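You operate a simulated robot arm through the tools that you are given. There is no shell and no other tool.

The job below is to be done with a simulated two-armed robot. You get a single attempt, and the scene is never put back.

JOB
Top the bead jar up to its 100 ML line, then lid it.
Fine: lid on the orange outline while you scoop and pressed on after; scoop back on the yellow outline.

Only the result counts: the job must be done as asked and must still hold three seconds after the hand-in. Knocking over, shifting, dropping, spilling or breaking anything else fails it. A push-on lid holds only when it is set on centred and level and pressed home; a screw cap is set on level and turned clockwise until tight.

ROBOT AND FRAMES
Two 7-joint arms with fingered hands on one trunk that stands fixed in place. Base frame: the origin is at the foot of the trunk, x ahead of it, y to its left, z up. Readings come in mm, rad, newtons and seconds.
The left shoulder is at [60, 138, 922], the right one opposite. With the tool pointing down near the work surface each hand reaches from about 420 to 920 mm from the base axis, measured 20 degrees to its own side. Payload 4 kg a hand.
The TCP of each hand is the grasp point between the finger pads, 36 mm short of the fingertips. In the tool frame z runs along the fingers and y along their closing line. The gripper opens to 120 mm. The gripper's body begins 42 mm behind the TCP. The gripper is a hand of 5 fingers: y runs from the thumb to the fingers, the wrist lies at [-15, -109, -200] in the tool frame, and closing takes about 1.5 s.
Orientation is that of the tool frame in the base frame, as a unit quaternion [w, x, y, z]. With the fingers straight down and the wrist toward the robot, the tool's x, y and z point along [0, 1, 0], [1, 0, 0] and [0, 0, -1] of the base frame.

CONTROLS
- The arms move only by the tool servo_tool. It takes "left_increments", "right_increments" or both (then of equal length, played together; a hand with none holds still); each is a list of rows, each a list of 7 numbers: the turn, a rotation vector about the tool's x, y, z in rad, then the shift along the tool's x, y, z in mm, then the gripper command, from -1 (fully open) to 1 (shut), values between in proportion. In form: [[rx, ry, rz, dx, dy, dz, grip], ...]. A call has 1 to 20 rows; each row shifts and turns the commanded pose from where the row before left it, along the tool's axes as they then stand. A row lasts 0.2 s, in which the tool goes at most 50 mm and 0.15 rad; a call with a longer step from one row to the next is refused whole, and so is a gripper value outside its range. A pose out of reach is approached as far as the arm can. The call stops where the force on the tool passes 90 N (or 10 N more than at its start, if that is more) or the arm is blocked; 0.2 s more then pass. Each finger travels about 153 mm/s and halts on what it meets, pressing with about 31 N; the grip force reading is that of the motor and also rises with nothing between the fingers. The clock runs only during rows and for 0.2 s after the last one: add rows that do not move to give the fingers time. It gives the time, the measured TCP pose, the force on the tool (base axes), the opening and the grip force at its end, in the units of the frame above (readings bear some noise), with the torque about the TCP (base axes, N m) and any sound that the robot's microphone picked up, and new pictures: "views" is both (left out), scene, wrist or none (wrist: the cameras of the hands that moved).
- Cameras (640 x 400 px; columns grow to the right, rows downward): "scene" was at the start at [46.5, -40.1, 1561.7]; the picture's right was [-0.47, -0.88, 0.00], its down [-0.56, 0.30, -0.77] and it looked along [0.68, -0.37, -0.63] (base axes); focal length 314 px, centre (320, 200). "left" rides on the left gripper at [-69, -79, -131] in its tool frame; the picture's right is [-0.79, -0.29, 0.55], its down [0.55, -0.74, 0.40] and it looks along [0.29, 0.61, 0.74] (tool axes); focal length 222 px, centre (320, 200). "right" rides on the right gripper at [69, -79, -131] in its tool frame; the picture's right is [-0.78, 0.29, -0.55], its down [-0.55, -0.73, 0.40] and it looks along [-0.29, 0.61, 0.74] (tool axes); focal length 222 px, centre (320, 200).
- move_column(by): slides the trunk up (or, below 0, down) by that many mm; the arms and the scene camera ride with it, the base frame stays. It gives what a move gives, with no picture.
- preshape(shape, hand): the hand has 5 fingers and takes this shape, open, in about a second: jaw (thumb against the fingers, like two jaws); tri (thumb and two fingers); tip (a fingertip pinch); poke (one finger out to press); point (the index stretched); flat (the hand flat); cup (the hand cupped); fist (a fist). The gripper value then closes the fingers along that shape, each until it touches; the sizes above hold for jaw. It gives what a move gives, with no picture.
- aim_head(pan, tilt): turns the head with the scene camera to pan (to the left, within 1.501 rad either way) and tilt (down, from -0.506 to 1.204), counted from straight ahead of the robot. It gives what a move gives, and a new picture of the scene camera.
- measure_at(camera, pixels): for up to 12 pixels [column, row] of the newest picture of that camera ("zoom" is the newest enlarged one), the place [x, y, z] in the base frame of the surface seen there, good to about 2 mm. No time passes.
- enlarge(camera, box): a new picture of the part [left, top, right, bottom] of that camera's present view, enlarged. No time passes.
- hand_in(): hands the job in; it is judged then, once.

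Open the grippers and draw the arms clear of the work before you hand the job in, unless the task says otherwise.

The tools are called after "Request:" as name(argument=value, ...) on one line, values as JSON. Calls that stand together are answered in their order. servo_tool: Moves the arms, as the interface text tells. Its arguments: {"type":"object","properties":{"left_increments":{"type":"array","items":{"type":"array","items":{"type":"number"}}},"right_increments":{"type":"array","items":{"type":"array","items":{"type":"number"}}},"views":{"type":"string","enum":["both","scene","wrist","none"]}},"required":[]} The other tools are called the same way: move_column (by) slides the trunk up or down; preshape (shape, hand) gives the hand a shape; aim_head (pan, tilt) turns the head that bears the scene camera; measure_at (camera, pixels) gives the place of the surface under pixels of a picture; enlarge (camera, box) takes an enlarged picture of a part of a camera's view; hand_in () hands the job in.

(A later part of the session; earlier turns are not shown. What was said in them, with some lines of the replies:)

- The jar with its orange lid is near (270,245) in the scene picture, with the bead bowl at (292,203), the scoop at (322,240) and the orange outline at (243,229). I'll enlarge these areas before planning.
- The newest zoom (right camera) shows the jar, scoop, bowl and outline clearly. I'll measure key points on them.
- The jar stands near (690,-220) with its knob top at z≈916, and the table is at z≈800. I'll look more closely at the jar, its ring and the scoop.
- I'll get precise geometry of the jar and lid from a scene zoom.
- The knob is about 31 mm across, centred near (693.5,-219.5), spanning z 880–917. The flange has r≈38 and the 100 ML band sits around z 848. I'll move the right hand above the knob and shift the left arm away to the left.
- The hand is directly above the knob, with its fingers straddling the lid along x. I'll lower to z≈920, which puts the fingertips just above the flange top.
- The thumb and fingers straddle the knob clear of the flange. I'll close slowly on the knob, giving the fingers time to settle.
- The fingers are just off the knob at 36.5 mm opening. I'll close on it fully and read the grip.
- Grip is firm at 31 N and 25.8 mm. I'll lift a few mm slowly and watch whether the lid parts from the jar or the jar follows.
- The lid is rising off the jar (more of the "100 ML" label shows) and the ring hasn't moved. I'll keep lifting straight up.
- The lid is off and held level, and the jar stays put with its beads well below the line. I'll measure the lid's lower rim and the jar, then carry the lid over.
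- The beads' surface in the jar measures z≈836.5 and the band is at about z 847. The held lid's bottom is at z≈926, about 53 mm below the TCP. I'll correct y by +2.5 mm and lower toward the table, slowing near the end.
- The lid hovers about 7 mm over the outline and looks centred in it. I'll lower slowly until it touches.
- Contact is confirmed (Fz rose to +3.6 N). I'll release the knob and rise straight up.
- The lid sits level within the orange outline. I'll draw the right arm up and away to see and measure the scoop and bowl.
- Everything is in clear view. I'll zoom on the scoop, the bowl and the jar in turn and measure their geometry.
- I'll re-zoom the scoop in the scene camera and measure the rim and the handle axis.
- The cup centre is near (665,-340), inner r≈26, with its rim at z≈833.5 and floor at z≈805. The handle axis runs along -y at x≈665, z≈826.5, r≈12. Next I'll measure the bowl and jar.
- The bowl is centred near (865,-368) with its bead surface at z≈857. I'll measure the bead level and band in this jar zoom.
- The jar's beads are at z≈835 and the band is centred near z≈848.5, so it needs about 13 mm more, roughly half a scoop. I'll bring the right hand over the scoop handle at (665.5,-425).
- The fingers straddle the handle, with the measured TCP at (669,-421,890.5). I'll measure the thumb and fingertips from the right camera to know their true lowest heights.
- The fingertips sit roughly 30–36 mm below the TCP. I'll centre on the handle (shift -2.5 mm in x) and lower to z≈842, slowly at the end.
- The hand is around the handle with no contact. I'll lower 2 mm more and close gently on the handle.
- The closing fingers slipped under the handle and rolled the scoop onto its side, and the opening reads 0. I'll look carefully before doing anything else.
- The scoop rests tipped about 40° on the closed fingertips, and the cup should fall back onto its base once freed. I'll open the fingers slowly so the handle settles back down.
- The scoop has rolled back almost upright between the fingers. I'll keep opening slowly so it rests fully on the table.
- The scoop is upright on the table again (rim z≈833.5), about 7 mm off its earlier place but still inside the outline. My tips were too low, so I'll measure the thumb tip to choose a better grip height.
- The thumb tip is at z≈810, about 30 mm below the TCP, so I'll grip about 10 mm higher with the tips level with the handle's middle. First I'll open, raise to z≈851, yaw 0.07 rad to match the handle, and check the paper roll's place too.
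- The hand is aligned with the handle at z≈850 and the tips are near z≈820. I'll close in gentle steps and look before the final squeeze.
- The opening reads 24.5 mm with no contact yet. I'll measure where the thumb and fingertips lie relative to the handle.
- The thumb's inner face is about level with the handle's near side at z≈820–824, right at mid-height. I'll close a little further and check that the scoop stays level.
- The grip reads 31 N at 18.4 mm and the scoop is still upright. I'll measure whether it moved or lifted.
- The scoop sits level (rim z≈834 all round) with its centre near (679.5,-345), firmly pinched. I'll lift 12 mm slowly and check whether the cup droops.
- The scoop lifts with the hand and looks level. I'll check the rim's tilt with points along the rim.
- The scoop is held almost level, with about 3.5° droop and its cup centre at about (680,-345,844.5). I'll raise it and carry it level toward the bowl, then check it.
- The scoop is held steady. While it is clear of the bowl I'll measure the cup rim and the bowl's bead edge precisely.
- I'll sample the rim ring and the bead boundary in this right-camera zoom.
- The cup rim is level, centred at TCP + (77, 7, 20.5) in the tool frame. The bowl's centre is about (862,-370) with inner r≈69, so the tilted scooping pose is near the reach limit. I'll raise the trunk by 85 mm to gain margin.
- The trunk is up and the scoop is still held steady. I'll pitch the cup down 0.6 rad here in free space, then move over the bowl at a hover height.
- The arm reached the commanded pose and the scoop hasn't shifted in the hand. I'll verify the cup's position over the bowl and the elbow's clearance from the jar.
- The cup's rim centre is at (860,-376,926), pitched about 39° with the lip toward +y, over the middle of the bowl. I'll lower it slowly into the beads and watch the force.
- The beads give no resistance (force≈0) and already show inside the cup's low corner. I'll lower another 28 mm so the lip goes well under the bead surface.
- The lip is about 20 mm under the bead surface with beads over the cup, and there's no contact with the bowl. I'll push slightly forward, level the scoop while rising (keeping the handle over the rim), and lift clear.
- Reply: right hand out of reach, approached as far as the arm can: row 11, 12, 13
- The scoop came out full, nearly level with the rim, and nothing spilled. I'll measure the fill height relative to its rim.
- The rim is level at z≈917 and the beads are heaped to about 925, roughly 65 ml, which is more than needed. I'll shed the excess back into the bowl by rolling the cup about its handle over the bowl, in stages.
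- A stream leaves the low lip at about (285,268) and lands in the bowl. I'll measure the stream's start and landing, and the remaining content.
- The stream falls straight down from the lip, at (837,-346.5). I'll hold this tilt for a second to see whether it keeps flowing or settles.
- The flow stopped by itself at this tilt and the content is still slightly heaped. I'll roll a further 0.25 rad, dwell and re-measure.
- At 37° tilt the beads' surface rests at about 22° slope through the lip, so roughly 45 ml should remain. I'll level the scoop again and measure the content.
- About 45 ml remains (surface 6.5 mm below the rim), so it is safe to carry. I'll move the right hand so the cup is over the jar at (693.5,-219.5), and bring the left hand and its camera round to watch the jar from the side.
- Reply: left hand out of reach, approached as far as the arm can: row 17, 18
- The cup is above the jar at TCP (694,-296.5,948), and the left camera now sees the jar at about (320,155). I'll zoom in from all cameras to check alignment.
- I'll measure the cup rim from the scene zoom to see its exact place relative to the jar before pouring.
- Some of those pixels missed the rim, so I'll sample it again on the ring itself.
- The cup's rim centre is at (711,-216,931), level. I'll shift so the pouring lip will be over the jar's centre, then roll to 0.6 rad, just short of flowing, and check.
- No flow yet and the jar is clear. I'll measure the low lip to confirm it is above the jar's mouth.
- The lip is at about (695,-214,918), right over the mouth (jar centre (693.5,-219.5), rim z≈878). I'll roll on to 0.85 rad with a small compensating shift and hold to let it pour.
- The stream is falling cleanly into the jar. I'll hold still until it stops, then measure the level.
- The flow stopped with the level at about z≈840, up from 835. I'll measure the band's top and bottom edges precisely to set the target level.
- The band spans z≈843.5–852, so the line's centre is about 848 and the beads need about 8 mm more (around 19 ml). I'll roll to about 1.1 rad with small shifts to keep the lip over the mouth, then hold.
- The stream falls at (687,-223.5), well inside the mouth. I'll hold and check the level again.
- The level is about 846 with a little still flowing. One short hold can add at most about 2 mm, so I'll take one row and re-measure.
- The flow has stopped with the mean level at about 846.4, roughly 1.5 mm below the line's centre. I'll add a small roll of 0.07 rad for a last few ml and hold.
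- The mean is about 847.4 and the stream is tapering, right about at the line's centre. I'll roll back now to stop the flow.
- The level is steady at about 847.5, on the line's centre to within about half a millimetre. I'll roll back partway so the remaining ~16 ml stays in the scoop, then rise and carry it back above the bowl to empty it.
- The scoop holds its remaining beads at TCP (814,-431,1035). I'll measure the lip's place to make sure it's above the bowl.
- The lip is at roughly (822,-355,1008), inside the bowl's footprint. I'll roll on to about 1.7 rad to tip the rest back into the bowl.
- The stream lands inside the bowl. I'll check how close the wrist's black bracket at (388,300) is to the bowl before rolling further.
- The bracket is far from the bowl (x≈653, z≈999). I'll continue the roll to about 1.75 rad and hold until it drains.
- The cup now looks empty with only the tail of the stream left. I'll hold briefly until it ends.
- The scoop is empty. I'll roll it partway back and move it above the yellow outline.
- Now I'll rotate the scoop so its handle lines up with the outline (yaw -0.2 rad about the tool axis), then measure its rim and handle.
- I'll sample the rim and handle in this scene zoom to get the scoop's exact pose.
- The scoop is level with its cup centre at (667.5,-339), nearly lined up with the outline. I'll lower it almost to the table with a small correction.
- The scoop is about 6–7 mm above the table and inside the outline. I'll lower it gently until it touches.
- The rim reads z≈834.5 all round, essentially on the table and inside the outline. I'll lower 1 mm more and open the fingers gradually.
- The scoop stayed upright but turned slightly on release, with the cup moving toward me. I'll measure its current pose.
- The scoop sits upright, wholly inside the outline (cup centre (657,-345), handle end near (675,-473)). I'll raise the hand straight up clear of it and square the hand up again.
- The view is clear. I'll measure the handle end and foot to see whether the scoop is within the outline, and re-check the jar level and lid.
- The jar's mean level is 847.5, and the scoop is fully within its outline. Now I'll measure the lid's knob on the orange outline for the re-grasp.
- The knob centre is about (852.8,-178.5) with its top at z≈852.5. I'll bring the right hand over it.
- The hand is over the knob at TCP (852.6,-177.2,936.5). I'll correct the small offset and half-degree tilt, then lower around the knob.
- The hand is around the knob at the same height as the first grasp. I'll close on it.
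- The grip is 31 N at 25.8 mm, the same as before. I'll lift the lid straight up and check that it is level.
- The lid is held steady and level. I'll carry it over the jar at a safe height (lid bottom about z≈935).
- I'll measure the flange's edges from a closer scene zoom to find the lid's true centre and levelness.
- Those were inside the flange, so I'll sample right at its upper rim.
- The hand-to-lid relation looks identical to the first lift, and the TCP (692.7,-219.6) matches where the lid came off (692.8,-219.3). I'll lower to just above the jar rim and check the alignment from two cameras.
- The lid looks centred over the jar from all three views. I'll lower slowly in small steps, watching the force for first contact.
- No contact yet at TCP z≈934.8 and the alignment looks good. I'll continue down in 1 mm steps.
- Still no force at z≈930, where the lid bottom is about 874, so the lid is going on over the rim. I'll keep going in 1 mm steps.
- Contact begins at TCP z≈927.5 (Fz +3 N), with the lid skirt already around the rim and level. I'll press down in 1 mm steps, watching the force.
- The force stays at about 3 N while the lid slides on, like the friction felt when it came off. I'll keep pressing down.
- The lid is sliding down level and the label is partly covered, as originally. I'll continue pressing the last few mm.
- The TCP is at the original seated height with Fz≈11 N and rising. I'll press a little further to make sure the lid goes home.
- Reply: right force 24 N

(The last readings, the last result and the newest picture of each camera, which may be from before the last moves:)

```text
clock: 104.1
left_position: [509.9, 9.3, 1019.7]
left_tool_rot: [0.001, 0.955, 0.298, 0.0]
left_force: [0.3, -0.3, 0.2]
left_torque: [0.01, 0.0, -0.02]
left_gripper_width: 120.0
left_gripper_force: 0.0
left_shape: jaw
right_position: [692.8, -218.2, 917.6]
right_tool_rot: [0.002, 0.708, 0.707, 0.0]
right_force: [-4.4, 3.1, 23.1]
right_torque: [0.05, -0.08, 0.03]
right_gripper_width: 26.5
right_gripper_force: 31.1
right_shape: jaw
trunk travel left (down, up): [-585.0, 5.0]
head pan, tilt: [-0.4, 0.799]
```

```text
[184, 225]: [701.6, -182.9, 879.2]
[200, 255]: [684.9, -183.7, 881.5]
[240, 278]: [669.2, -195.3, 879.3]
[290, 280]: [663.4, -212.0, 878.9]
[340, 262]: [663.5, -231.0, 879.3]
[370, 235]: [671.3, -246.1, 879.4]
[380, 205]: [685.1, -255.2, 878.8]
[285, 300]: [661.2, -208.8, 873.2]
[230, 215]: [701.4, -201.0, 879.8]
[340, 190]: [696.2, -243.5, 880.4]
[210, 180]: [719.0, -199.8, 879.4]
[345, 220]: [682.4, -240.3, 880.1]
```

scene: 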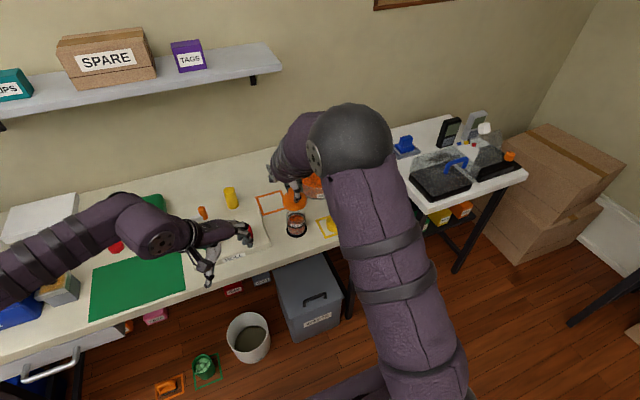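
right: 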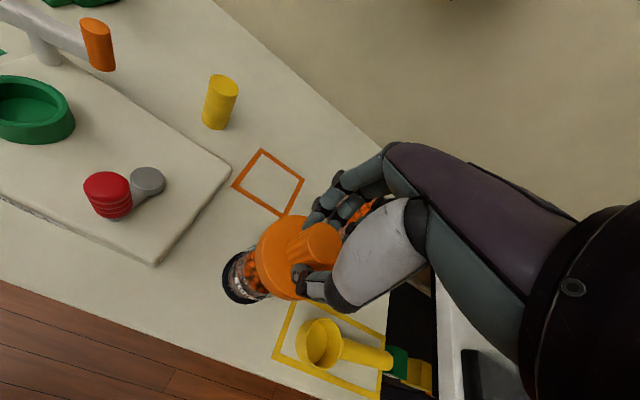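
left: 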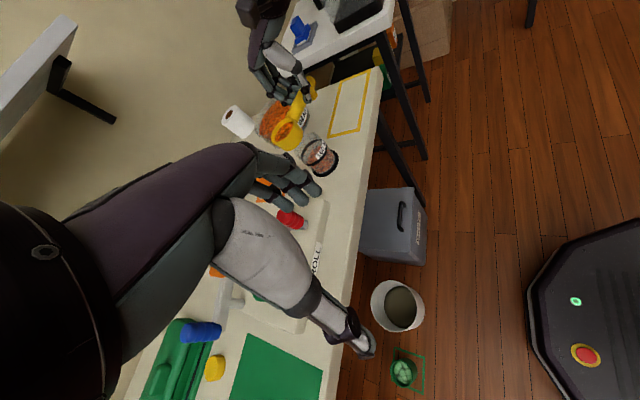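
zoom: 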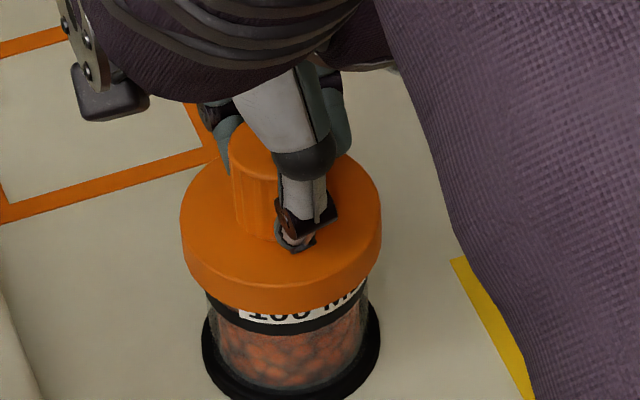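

The flange top reads 879–880 all round, the same as the original seated lid, so it's level. I'll press slightly harder once to be certain it is home.

Request:
servo_tool(right_increments=[[0, 0, 0, 0, 0, 1, 1], [0, 0, 0, 0, 0, 1, 1], [0, 0, 0, 0, 0, 0, 1]], views="none")

Request:
enlarge(camera="scene", box=[278, 190, 322, 236])

Request:
measure_at(camera="zoom", pixels=[[184, 225], [200, 255], [240, 278], [290, 280], [340, 262], [370, 235], [380, 205], [285, 300], [230, 215], [340, 190], [210, 180], [345, 220]])

```text
clock: 104.9
left_position: [509.2, 8.1, 1020.0]
left_tool_rot: [0.001, 0.955, 0.298, 0.002]
left_force: [0.0, 0.4, 0.2]
left_torque: [0.01, 0.02, 0.04]
left_gripper_width: 120.1
left_gripper_force: 0.0
left_shape: jaw
right_position: [693.0, -218.9, 917.5]
right_tool_rot: [0.003, 0.707, 0.708, 0.001]
right_force: [-0.1, 1.3, 36.3]
right_torque: [0.02, -0.19, -0.02]
right_gripper_width: 28.2
right_gripper_force: 31.0
right_shape: jaw
trunk travel left (down, up): [-585.0, 5.0]
head pan, tilt: [-0.4, 0.799]
```

```text
8.70 times, centred on (300, 213) of scene
```

zoom: 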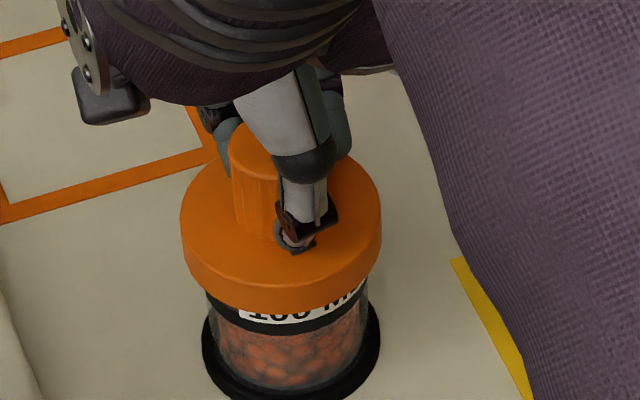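

```text
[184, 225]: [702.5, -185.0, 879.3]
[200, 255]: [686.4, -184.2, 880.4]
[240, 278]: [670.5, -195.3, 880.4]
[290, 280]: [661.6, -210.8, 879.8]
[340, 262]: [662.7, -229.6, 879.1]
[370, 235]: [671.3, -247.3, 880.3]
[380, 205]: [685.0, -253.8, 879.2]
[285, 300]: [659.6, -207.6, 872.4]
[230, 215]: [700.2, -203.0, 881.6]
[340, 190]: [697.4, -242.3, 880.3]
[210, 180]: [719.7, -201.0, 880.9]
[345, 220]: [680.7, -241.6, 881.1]
```

The lid holds at the same height under 36 N, so it is home. I'll relax the downward push by 3 mm without pulling, then open the fingers gradually.

Request:
servo_tool(right_increments=[[0, 0, 0, 0, 0, -1.5, 1], [0, 0, 0, 0, 0, -1.2, 1], [0, 0, 0, 0, 0, 0, 0.5], [0, 0, 0, 0, 0, 0, 0.3], [0, 0, 0, 0, 0, 0, 0.1], [0, 0, 0, 0, 0, 0, -0.1], [0, 0, 0, 0, 0, 0, -0.2], [0, 0, 0, 0, 0, 0, -0.2]], views="none")

Request:
enlarge(camera="scene", box=[278, 190, 322, 236])

Request:
enlarge(camera="left", box=[275, 90, 355, 180])

```text
clock: 106.7
left_position: [512.7, 7.5, 1018.7]
left_tool_rot: [0.0, 0.955, 0.298, 0.0]
left_force: [0.5, 0.3, -0.6]
left_torque: [-0.03, -0.01, 0.01]
left_gripper_width: 119.6
left_gripper_force: 0.0
left_shape: jaw
right_position: [692.6, -220.6, 914.7]
right_tool_rot: [-0.001, 0.707, 0.707, -0.003]
right_force: [-0.3, 0.3, 0.1]
right_torque: [0.02, 0.01, -0.01]
right_gripper_width: 71.3
right_gripper_force: 0.1
right_shape: jaw
trunk travel left (down, up): [-585.0, 5.0]
head pan, tilt: [-0.4, 0.799]
```

```text
8.70 times, centred on (300, 213) of scene
```

zoom: 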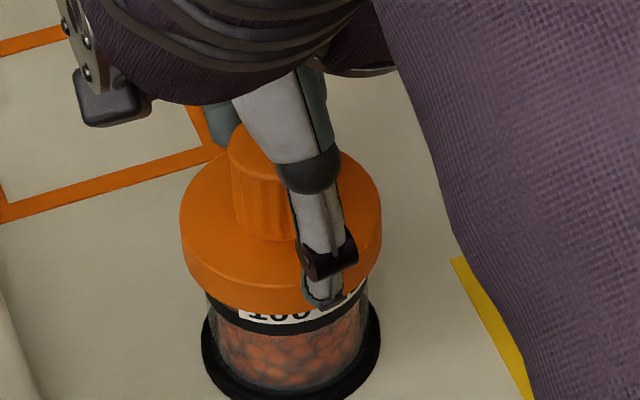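

```text
4.44 times, centred on (315, 135) of left
```

zoom: 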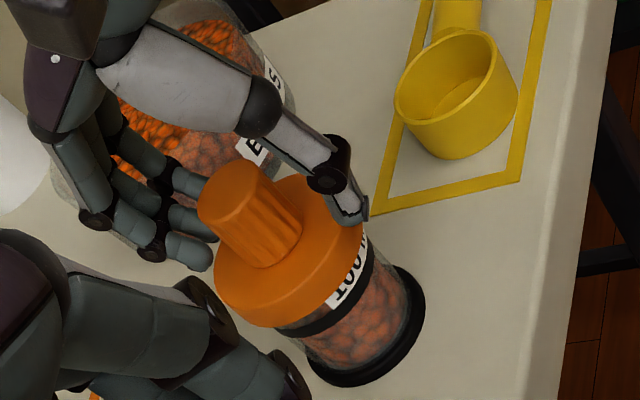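

The fingers are open and clear, and the lid stays level. I'll raise the hand straight up, slowly at first, and look.

Request:
servo_tool(right_increments=[[0, 0, 0, 0, 0, -3, -0.2], [0, 0, 0, 0, 0, -5, -0.2], [0, 0, 0, 0, 0, -10, -0.2], [0, 0, 0, 0, 0, -20, -0.2], [0, 0, 0, 0, 0, -30, -0.2], [0, 0, 0, 0, 0, -30, -0.2], [0, 0, 0, 0, 0, -30, -0.2], [0, 0, 0, 0, 0, 0, -0.2]])

Request:
enlarge(camera="scene", box=[270, 185, 330, 240])

Request:
enlarge(camera="left", box=[275, 90, 355, 180])

```text
clock: 108.5
left_position: [512.5, 6.7, 1019.6]
left_tool_rot: [0.001, 0.954, 0.298, 0.0]
left_force: [0.6, -0.6, 0.2]
left_torque: [0.0, 0.02, -0.01]
left_gripper_width: 120.3
left_gripper_force: 0.0
left_shape: jaw
right_position: [693.0, -219.1, 1044.2]
right_tool_rot: [0.0, 0.707, 0.707, -0.002]
right_force: [-0.4, 0.1, 0.1]
right_torque: [-0.02, 0.04, 0.0]
right_gripper_width: 71.9
right_gripper_force: 0.1
right_shape: jaw
trunk travel left (down, up): [-585.0, 5.0]
head pan, tilt: [-0.4, 0.799]
```

scene: 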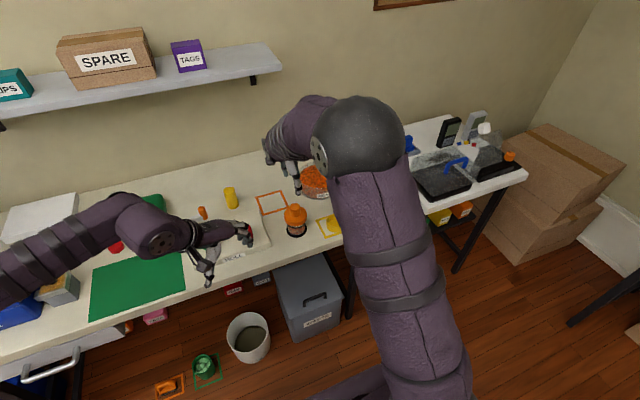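
right: 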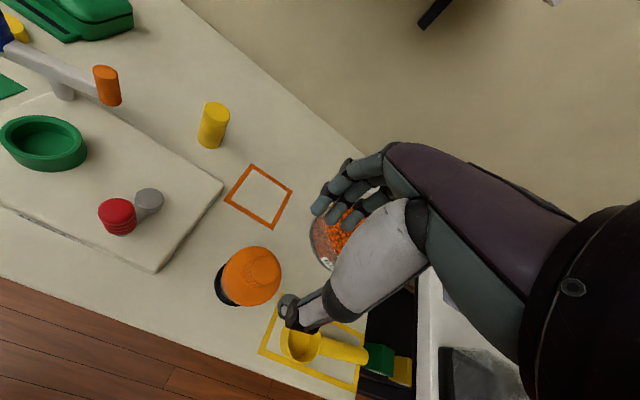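

```text
7.27 times, centred on (300, 212) of scene
```

zoom: 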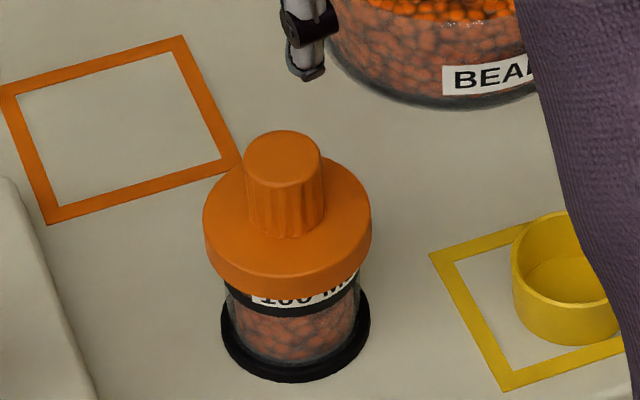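

```text
4.44 times, centred on (315, 135) of left
```

zoom: 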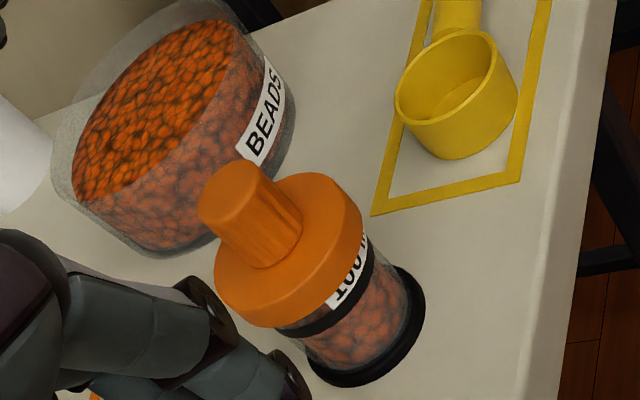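

The lid sits level on the jar. I'll measure the knob and flange heights against the original closed state (knob top ≈916.5, flange ≈880).

Request:
enlarge(camera="scene", box=[282, 198, 320, 238])

Request:
measure_at(camera="zoom", pixels=[[250, 105], [330, 100], [290, 75], [290, 120], [290, 95], [195, 185], [230, 230], [300, 250], [370, 225], [400, 170], [215, 130], [375, 130]])

```text
10.00 times, centred on (301, 218) of scene
```

zoom: 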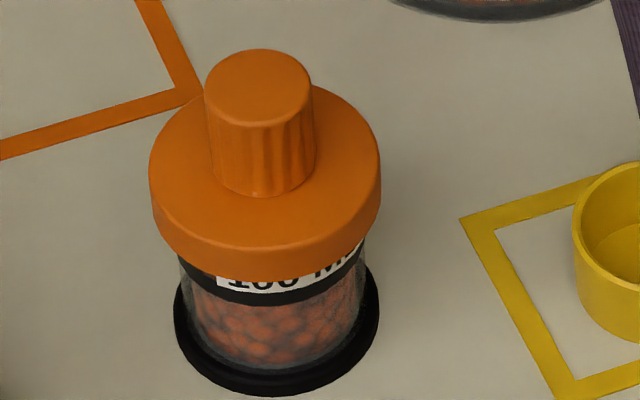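

```text
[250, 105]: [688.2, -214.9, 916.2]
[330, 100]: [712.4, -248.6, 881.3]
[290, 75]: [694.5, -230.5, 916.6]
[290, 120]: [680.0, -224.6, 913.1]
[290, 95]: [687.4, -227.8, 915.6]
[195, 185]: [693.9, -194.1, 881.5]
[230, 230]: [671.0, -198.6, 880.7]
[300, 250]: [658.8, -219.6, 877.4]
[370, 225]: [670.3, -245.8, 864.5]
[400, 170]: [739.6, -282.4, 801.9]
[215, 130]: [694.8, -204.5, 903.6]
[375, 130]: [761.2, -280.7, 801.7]
```

The knob top (≈916) and flange (≈881) match the original closed state within noise. For extra certainty I'll close the hand and press once straight down on the knob's centre; first I'll close and come down near it.

Request:
servo_tool(right_increments=[[0, 0, 0, 0, 0, 0, 0.2], [0, 0, 0, 0, 0, 0, 0.5], [0, 0, 0, 0, 0, 0, 0.8], [0, 0, 0, 0, 0, 0, 1], [0, 0, 0, 0, 0, 0, 1], [0, 0, 0, 0, 0, 20, 1], [0, 0, 0, 0, 0, 25, 1], [0, 0, 0, 0, 0, 20, 1], [0, 0, 0, 0, 0, 15, 1], [0, 0, 0, 0, 0, 0, 1]], views="wrist")

Request:
enlarge(camera="scene", box=[270, 175, 330, 230])

Request:
enlarge(camera="left", box=[255, 70, 345, 170])

```text
clock: 110.7
left_position: [512.2, 7.0, 1017.9]
left_tool_rot: [-0.001, 0.955, 0.298, 0.0]
left_force: [-0.2, -0.8, -0.6]
left_torque: [-0.03, 0.01, -0.01]
left_gripper_width: 119.9
left_gripper_force: 0.0
left_shape: jaw
right_position: [692.4, -218.3, 964.7]
right_tool_rot: [0.0, 0.707, 0.707, -0.002]
right_force: [0.8, -0.5, 0.3]
right_torque: [0.02, 0.02, -0.01]
right_gripper_width: 0.0
right_gripper_force: 31.6
right_shape: jaw
trunk travel left (down, up): [-585.0, 5.0]
head pan, tilt: [-0.4, 0.799]
```

right: 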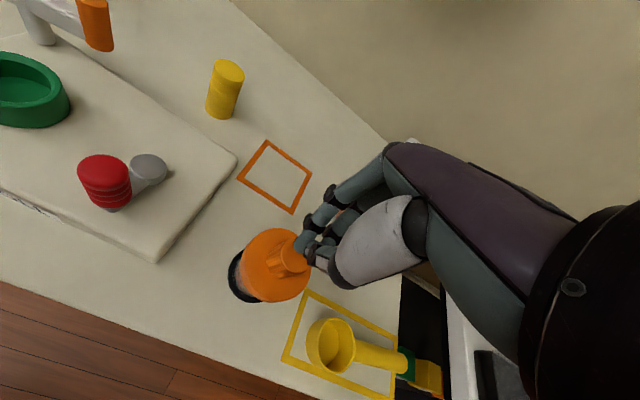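

```text
7.27 times, centred on (300, 202) of scene
```

zoom: 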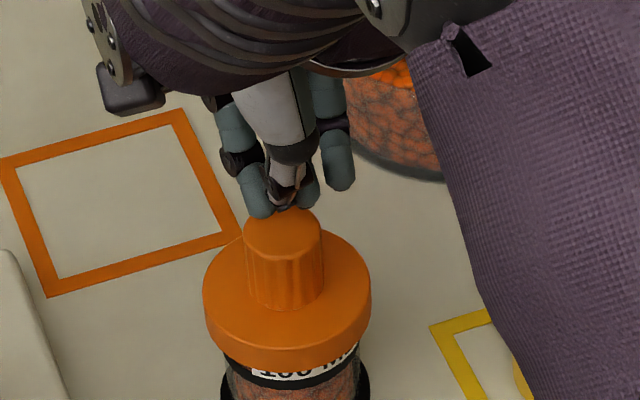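

```text
4.00 times, centred on (300, 120) of left
```

zoom: 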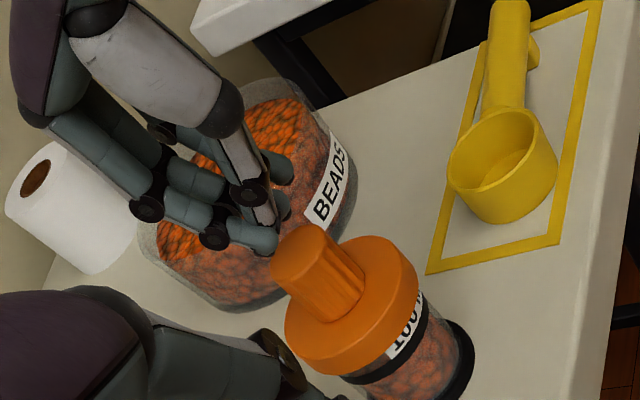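

The closed fingertips are right above the knob. I'll lower slowly until they touch, reading the force.

Request:
servo_tool(right_increments=[[0, 0, 0, 0, 0, 2, 1], [0, 0, 0, 0, 0, 2, 1], [0, 0, 0, 0, 0, 2, 1], [0, 0, 0, 0, 0, 2, 1]], views="none")

```text
clock: 111.7
left_position: [510.8, 7.0, 1019.4]
left_tool_rot: [0.0, 0.954, 0.299, 0.0]
left_force: [-0.4, -0.3, -0.2]
left_torque: [0.03, 0.0, -0.01]
left_gripper_width: 120.0
left_gripper_force: 0.0
left_shape: jaw
right_position: [693.3, -218.7, 955.6]
right_tool_rot: [0.0, 0.707, 0.707, -0.001]
right_force: [0.4, -0.1, -0.1]
right_torque: [-0.02, 0.01, 0.0]
right_gripper_width: 0.0
right_gripper_force: 31.1
right_shape: jaw
trunk travel left (down, up): [-585.0, 5.0]
head pan, tilt: [-0.4, 0.799]
```

No contact yet at z≈955.6. I'll continue in 2 mm steps.

Request:
servo_tool(right_increments=[[0, 0, 0, 0, 0, 2, 1], [0, 0, 0, 0, 0, 2, 1], [0, 0, 0, 0, 0, 1, 1]], views="none")

Request:
enlarge(camera="left", box=[275, 90, 355, 180])

```text
clock: 112.5
left_position: [510.0, 7.0, 1018.7]
left_tool_rot: [0.001, 0.954, 0.299, -0.001]
left_force: [-0.2, 1.5, 0.7]
left_torque: [-0.02, 0.04, 0.01]
left_gripper_width: 119.8
left_gripper_force: 0.2
left_shape: jaw
right_position: [693.5, -220.1, 952.7]
right_tool_rot: [0.001, 0.707, 0.707, 0.0]
right_force: [1.1, 0.3, 8.9]
right_torque: [0.06, -0.05, 0.05]
right_gripper_width: 0.0
right_gripper_force: 30.7
right_shape: jaw
trunk travel left (down, up): [-585.0, 5.0]
head pan, tilt: [-0.4, 0.799]
```

```text
4.44 times, centred on (315, 135) of left
```

zoom: 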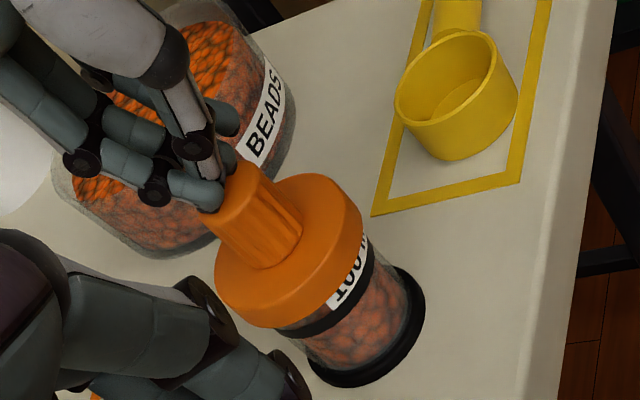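

The fingertips touch the knob's top with 9 N and little torque, so the contact is centred. I'll press on to about 50 N.

Request:
servo_tool(right_increments=[[0, 0, 0, 0, 0, 1, 1], [0, 0, 0, 0, 0, 1, 1], [0, 0, 0, 0, 0, 1, 1], [0, 0, 0, 0, 0, 0, 1]], views="none")

Request:
enlarge(camera="left", box=[275, 90, 355, 180])

```text
clock: 113.5
left_position: [509.8, 7.1, 1019.6]
left_tool_rot: [0.0, 0.955, 0.298, 0.0]
left_force: [0.9, -0.2, 0.1]
left_torque: [0.0, -0.04, -0.01]
left_gripper_width: 120.0
left_gripper_force: 0.0
left_shape: jaw
right_position: [694.6, -219.4, 952.5]
right_tool_rot: [0.003, 0.707, 0.708, 0.001]
right_force: [8.2, -3.1, 28.5]
right_torque: [-0.16, -0.31, -0.03]
right_gripper_width: 0.4
right_gripper_force: 30.9
right_shape: jaw
trunk travel left (down, up): [-585.0, 5.0]
head pan, tilt: [-0.4, 0.799]
```

```text
4.44 times, centred on (315, 135) of left
```

zoom: 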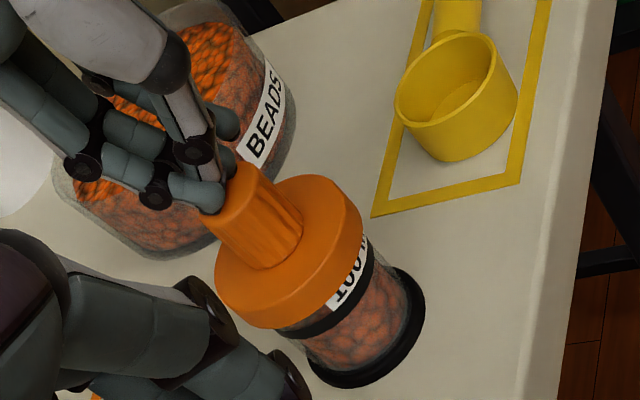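

The lid doesn't budge under 28 N more on the knob, so it is at its hard stop and home. I'll lift off and draw the right hand up and away.

Request:
servo_tool(right_increments=[[0, 0, 0, 0, 0, -3, 1], [0, 0, 0, 0, 0, -10, 1], [0, 0, 0, 0, 0, -25, 1], [0, 0, 0, 0, 0, -35, 0.5], [0, 0, 0, 0, 0, -35, 0], [0, 0, 0, -20, -20, -20, -0.5], [0, 0, 0, -30, -25, -15, -1], [0, 0, 0, -30, -25, -10, -1], [0, 0, 0, -30, -25, -10, -1], [0, 0, 0, -30, -25, 0, -1], [0, 0, 0, -30, -25, 0, -1], [0, 0, 0, -30, -25, 0, -1], [0, 0, 0, -30, -25, 0, -1], [0, 0, 0, -20, -20, 0, -1], [0, 0, 0, 0, 0, 0, -1]], views="both")

Request:
enlarge(camera="scene", box=[245, 160, 385, 250])

Request:
enlarge(camera="scene", box=[282, 198, 320, 238])

```text
clock: 116.7
left_position: [511.9, 7.1, 1018.4]
left_tool_rot: [-0.001, 0.955, 0.298, -0.001]
left_force: [-0.3, 0.4, 0.0]
left_torque: [-0.01, 0.01, 0.0]
left_gripper_width: 120.5
left_gripper_force: 0.0
left_shape: jaw
right_position: [478.4, -467.2, 1112.1]
right_tool_rot: [0.0, 0.707, 0.707, -0.002]
right_force: [0.2, -0.5, 0.4]
right_torque: [-0.01, 0.01, 0.03]
right_gripper_width: 119.9
right_gripper_force: 0.0
right_shape: jaw
trunk travel left (down, up): [-585.0, 5.0]
head pan, tilt: [-0.4, 0.799]
```

scene: 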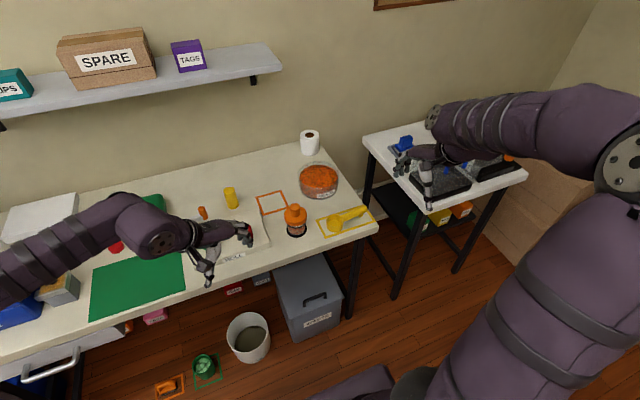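
right: 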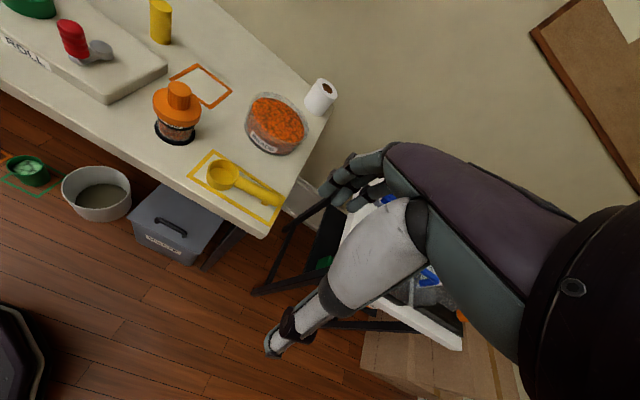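

```text
4.44 times, centred on (315, 205) of scene
```

zoom: 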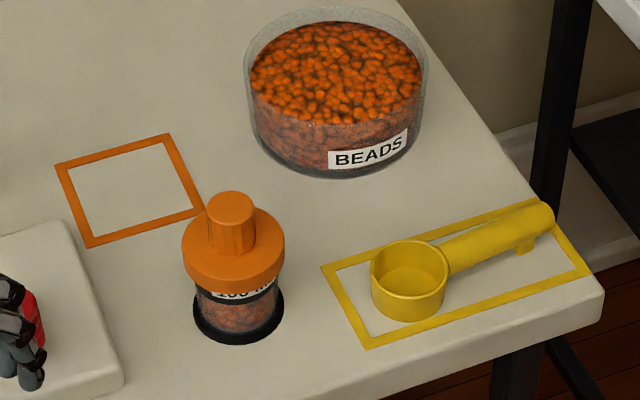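

```text
10.00 times, centred on (301, 218) of scene
```

zoom: 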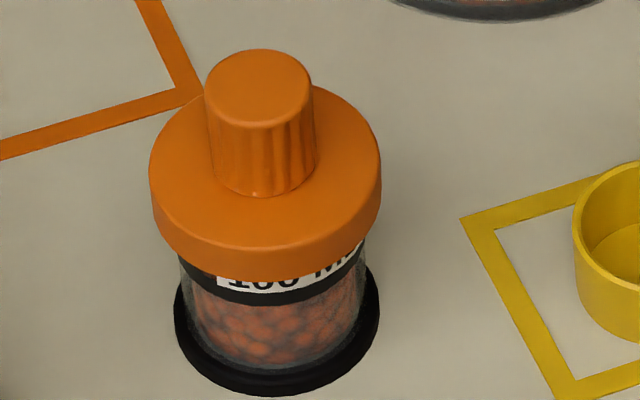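

The lid is on level, the scoop is on the yellow outline, nothing is spilled, and both the bowl and jar stand in place. I'll raise the left arm away from the work as well.

Request:
servo_tool(left_increments=[[0, 0, 0, 0, 0, -25, -1], [0, 0, 0, 0, 0, -30, -1], [0, 0, 0, 6, -26.3, -25, -1], [0, 0, 0, 6, -26.3, -25, -1], [0, 0, 0, 6, -26.3, -25, -1], [0, 0, 0, 6, -26.3, -25, -1], [0, 0, 0, 0, 0, 0, -1]], views="both")

Request:
enlarge(camera="scene", box=[245, 160, 385, 250])

Request:
enlarge(camera="scene", box=[0, 170, 280, 340])

```text
clock: 118.3
left_position: [508.0, 16.5, 1083.1]
left_tool_rot: [0.001, 0.954, 0.298, 0.0]
left_force: [-0.7, -0.5, -0.3]
left_torque: [0.01, 0.0, 0.0]
left_gripper_width: 120.0
left_gripper_force: 0.0
left_shape: jaw
left hand out of reach, approached as far as the arm can: row 3, 4, 5, 6
right_position: [478.8, -468.9, 1111.8]
right_tool_rot: [0.0, 0.707, 0.707, -0.001]
right_force: [-0.3, 0.3, 0.5]
right_torque: [-0.01, -0.02, 0.03]
right_gripper_width: 119.6
right_gripper_force: 0.1
right_shape: jaw
trunk travel left (down, up): [-585.0, 5.0]
head pan, tilt: [-0.4, 0.799]
```

scene: 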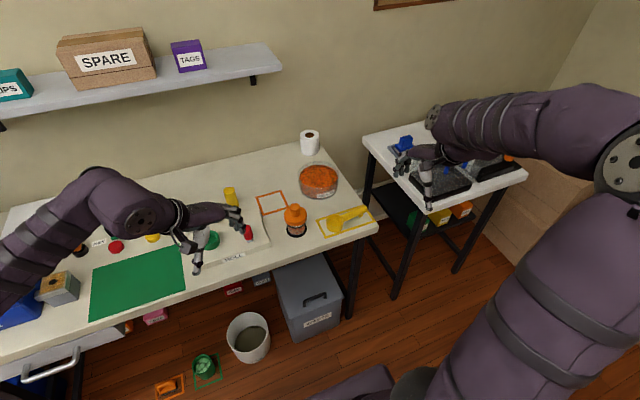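
left: 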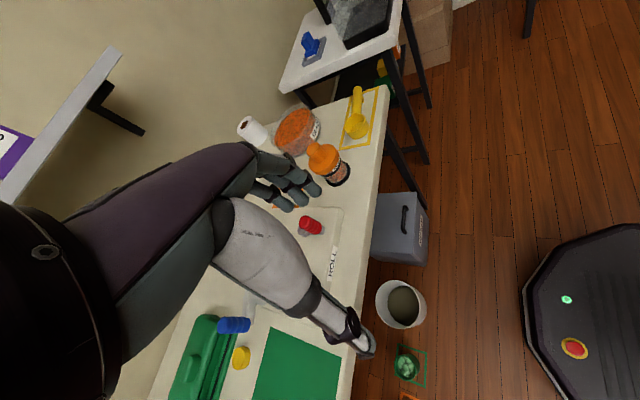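

```text
4.44 times, centred on (315, 205) of scene
```

zoom: 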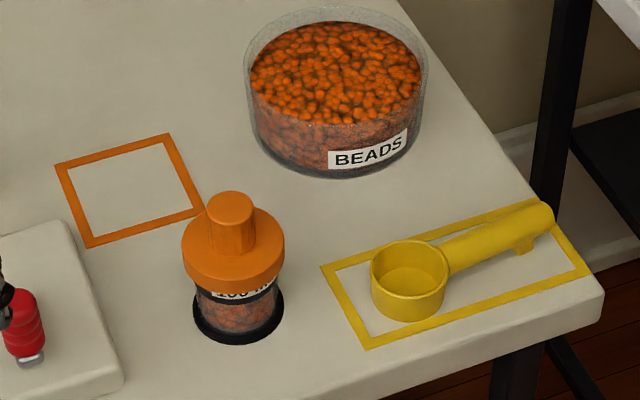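

```text
2.29 times, centred on (140, 255) of scene
```

zoom: 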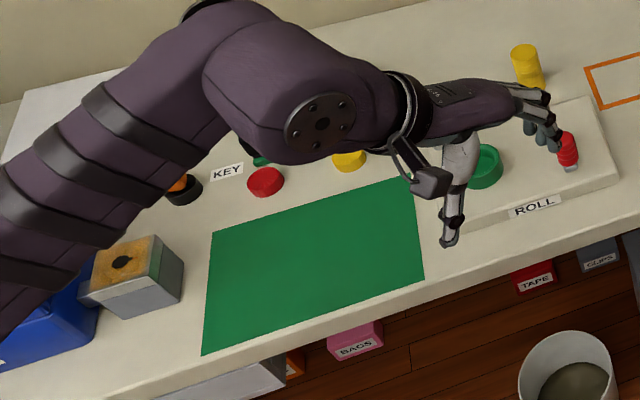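

The left hand is well above everything, but its wrist reached a limit. I'll unwind its yaw and move it back to the left, clear of the work.

Request:
servo_tool(left_increments=[[0, 0, -0.138, 0, 0, 0, -1], [0, 0, -0.138, 0, 0, 0, -1], [0, 0, -0.138, 0, 0, 0, -1], [0, 0, -0.138, 0, 0, 0, -1], [0, 0, -0.138, 0, 0, 0, -1], [0, 0, -0.138, 0, 0, 0, -1], [0, 0, -0.138, 0, 0, 0, -1], [0, 0, -0.138, 0, 0, 0, -1], [0, 0, -0.138, 0, 0, 0, -1], [0, 0, 0, 25, 0, -20, -1], [0, 0, 0, 30, 0, -25, -1], [0, 0, 0, 30, 0, -25, -1], [0, 0, 0, 30, 0, -25, -1], [0, 0, 0, 0, 0, 0, -1]], views="both")

Request:
enlarge(camera="scene", box=[245, 160, 385, 250])

Request:
enlarge(camera="scene", box=[282, 198, 320, 238])

Request:
measure_at(camera="zoom", pixels=[[225, 80], [290, 80], [258, 60], [258, 110], [160, 180], [200, 225], [260, 240], [330, 220], [370, 170], [345, 120], [185, 130], [258, 260]])

```text
clock: 121.3
left_position: [477.7, 124.8, 1177.6]
left_tool_rot: [0.0, 0.602, 0.798, 0.0]
left_force: [-0.4, 0.3, 0.1]
left_torque: [0.01, 0.01, 0.0]
left_gripper_width: 120.3
left_gripper_force: 0.0
left_shape: jaw
right_position: [478.5, -468.6, 1111.7]
right_tool_rot: [0.0, 0.707, 0.707, -0.001]
right_force: [-0.5, 0.0, 0.3]
right_torque: [-0.03, 0.03, -0.02]
right_gripper_width: 119.7
right_gripper_force: 0.0
right_shape: jaw
trunk travel left (down, up): [-585.0, 5.0]
head pan, tilt: [-0.4, 0.799]
```

scene: 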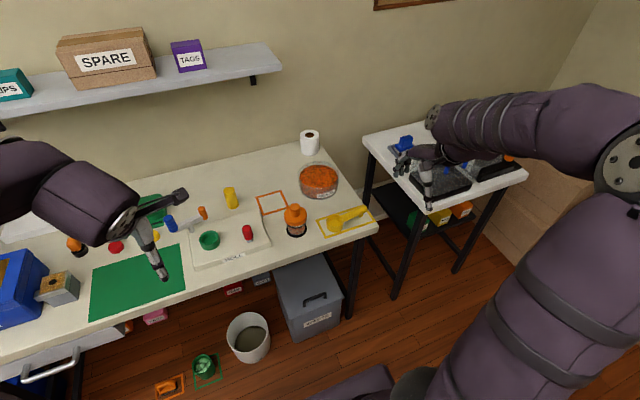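
left: 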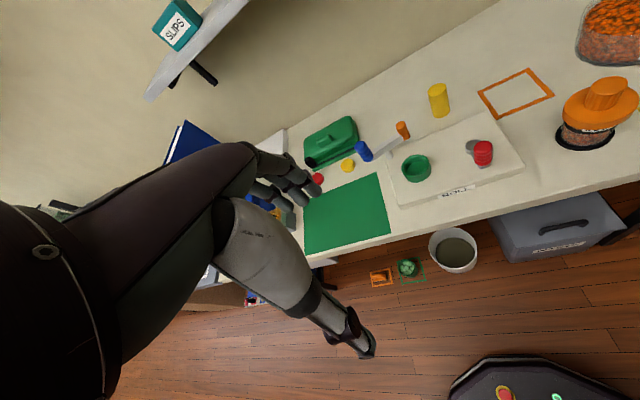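

```text
4.44 times, centred on (315, 205) of scene
```

zoom: 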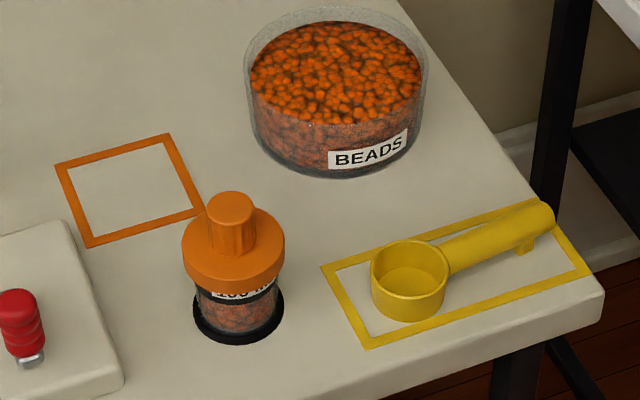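

```text
10.00 times, centred on (301, 218) of scene
```

zoom: 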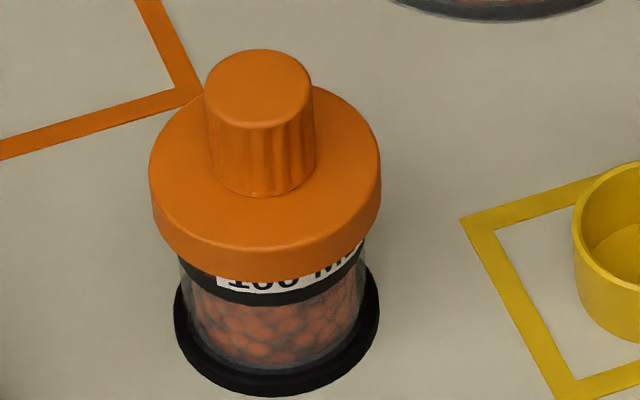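

```text
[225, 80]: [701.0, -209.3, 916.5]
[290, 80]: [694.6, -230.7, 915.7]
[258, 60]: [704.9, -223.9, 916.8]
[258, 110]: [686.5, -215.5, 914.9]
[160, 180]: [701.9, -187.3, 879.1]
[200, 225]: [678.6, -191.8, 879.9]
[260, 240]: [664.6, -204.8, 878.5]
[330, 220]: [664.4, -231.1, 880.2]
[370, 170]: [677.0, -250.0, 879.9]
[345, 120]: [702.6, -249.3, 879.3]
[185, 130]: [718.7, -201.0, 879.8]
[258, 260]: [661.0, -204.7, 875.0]
```

The lid is level and seated (flange z≈879.5 all round, knob top ≈916), the beads are at the 100 ML band, and the scoop is upright on the yellow outline. Both hands are open and clear of the work, so I'm handing in.

Request:
hand_in()

```text
The job is handed in.
```

The bead jar is topped up to its 100 ML line and lidded, and I've handed the job in. I haven't had a result back.

- **Fill:** the bead surface averages z ≈ 847.5, against a line centre of about 848. That is within about half a millimetre, or roughly 1 ml.
- **Lid:** it stood on the orange outline while I scooped. It is back on the jar, level and at its original height. It stopped moving under 36 N of downward push, but I heard no click, so "pressed home" rests on that hard stop.
- **Scoop:** it is empty, upright and wholly inside the yellow outline. It turned a few degrees when I released it, so it sits slightly askew.
- **Handling:** my first grip on the scoop failed. It tipped onto its side in the fingers while still empty, and I set it back upright before regripping. I poured the leftover beads back into the bowl, and I saw no spills and nothing else moved.

Both hands are open and clear of the work. I left the trunk raised 85 mm from where it started.
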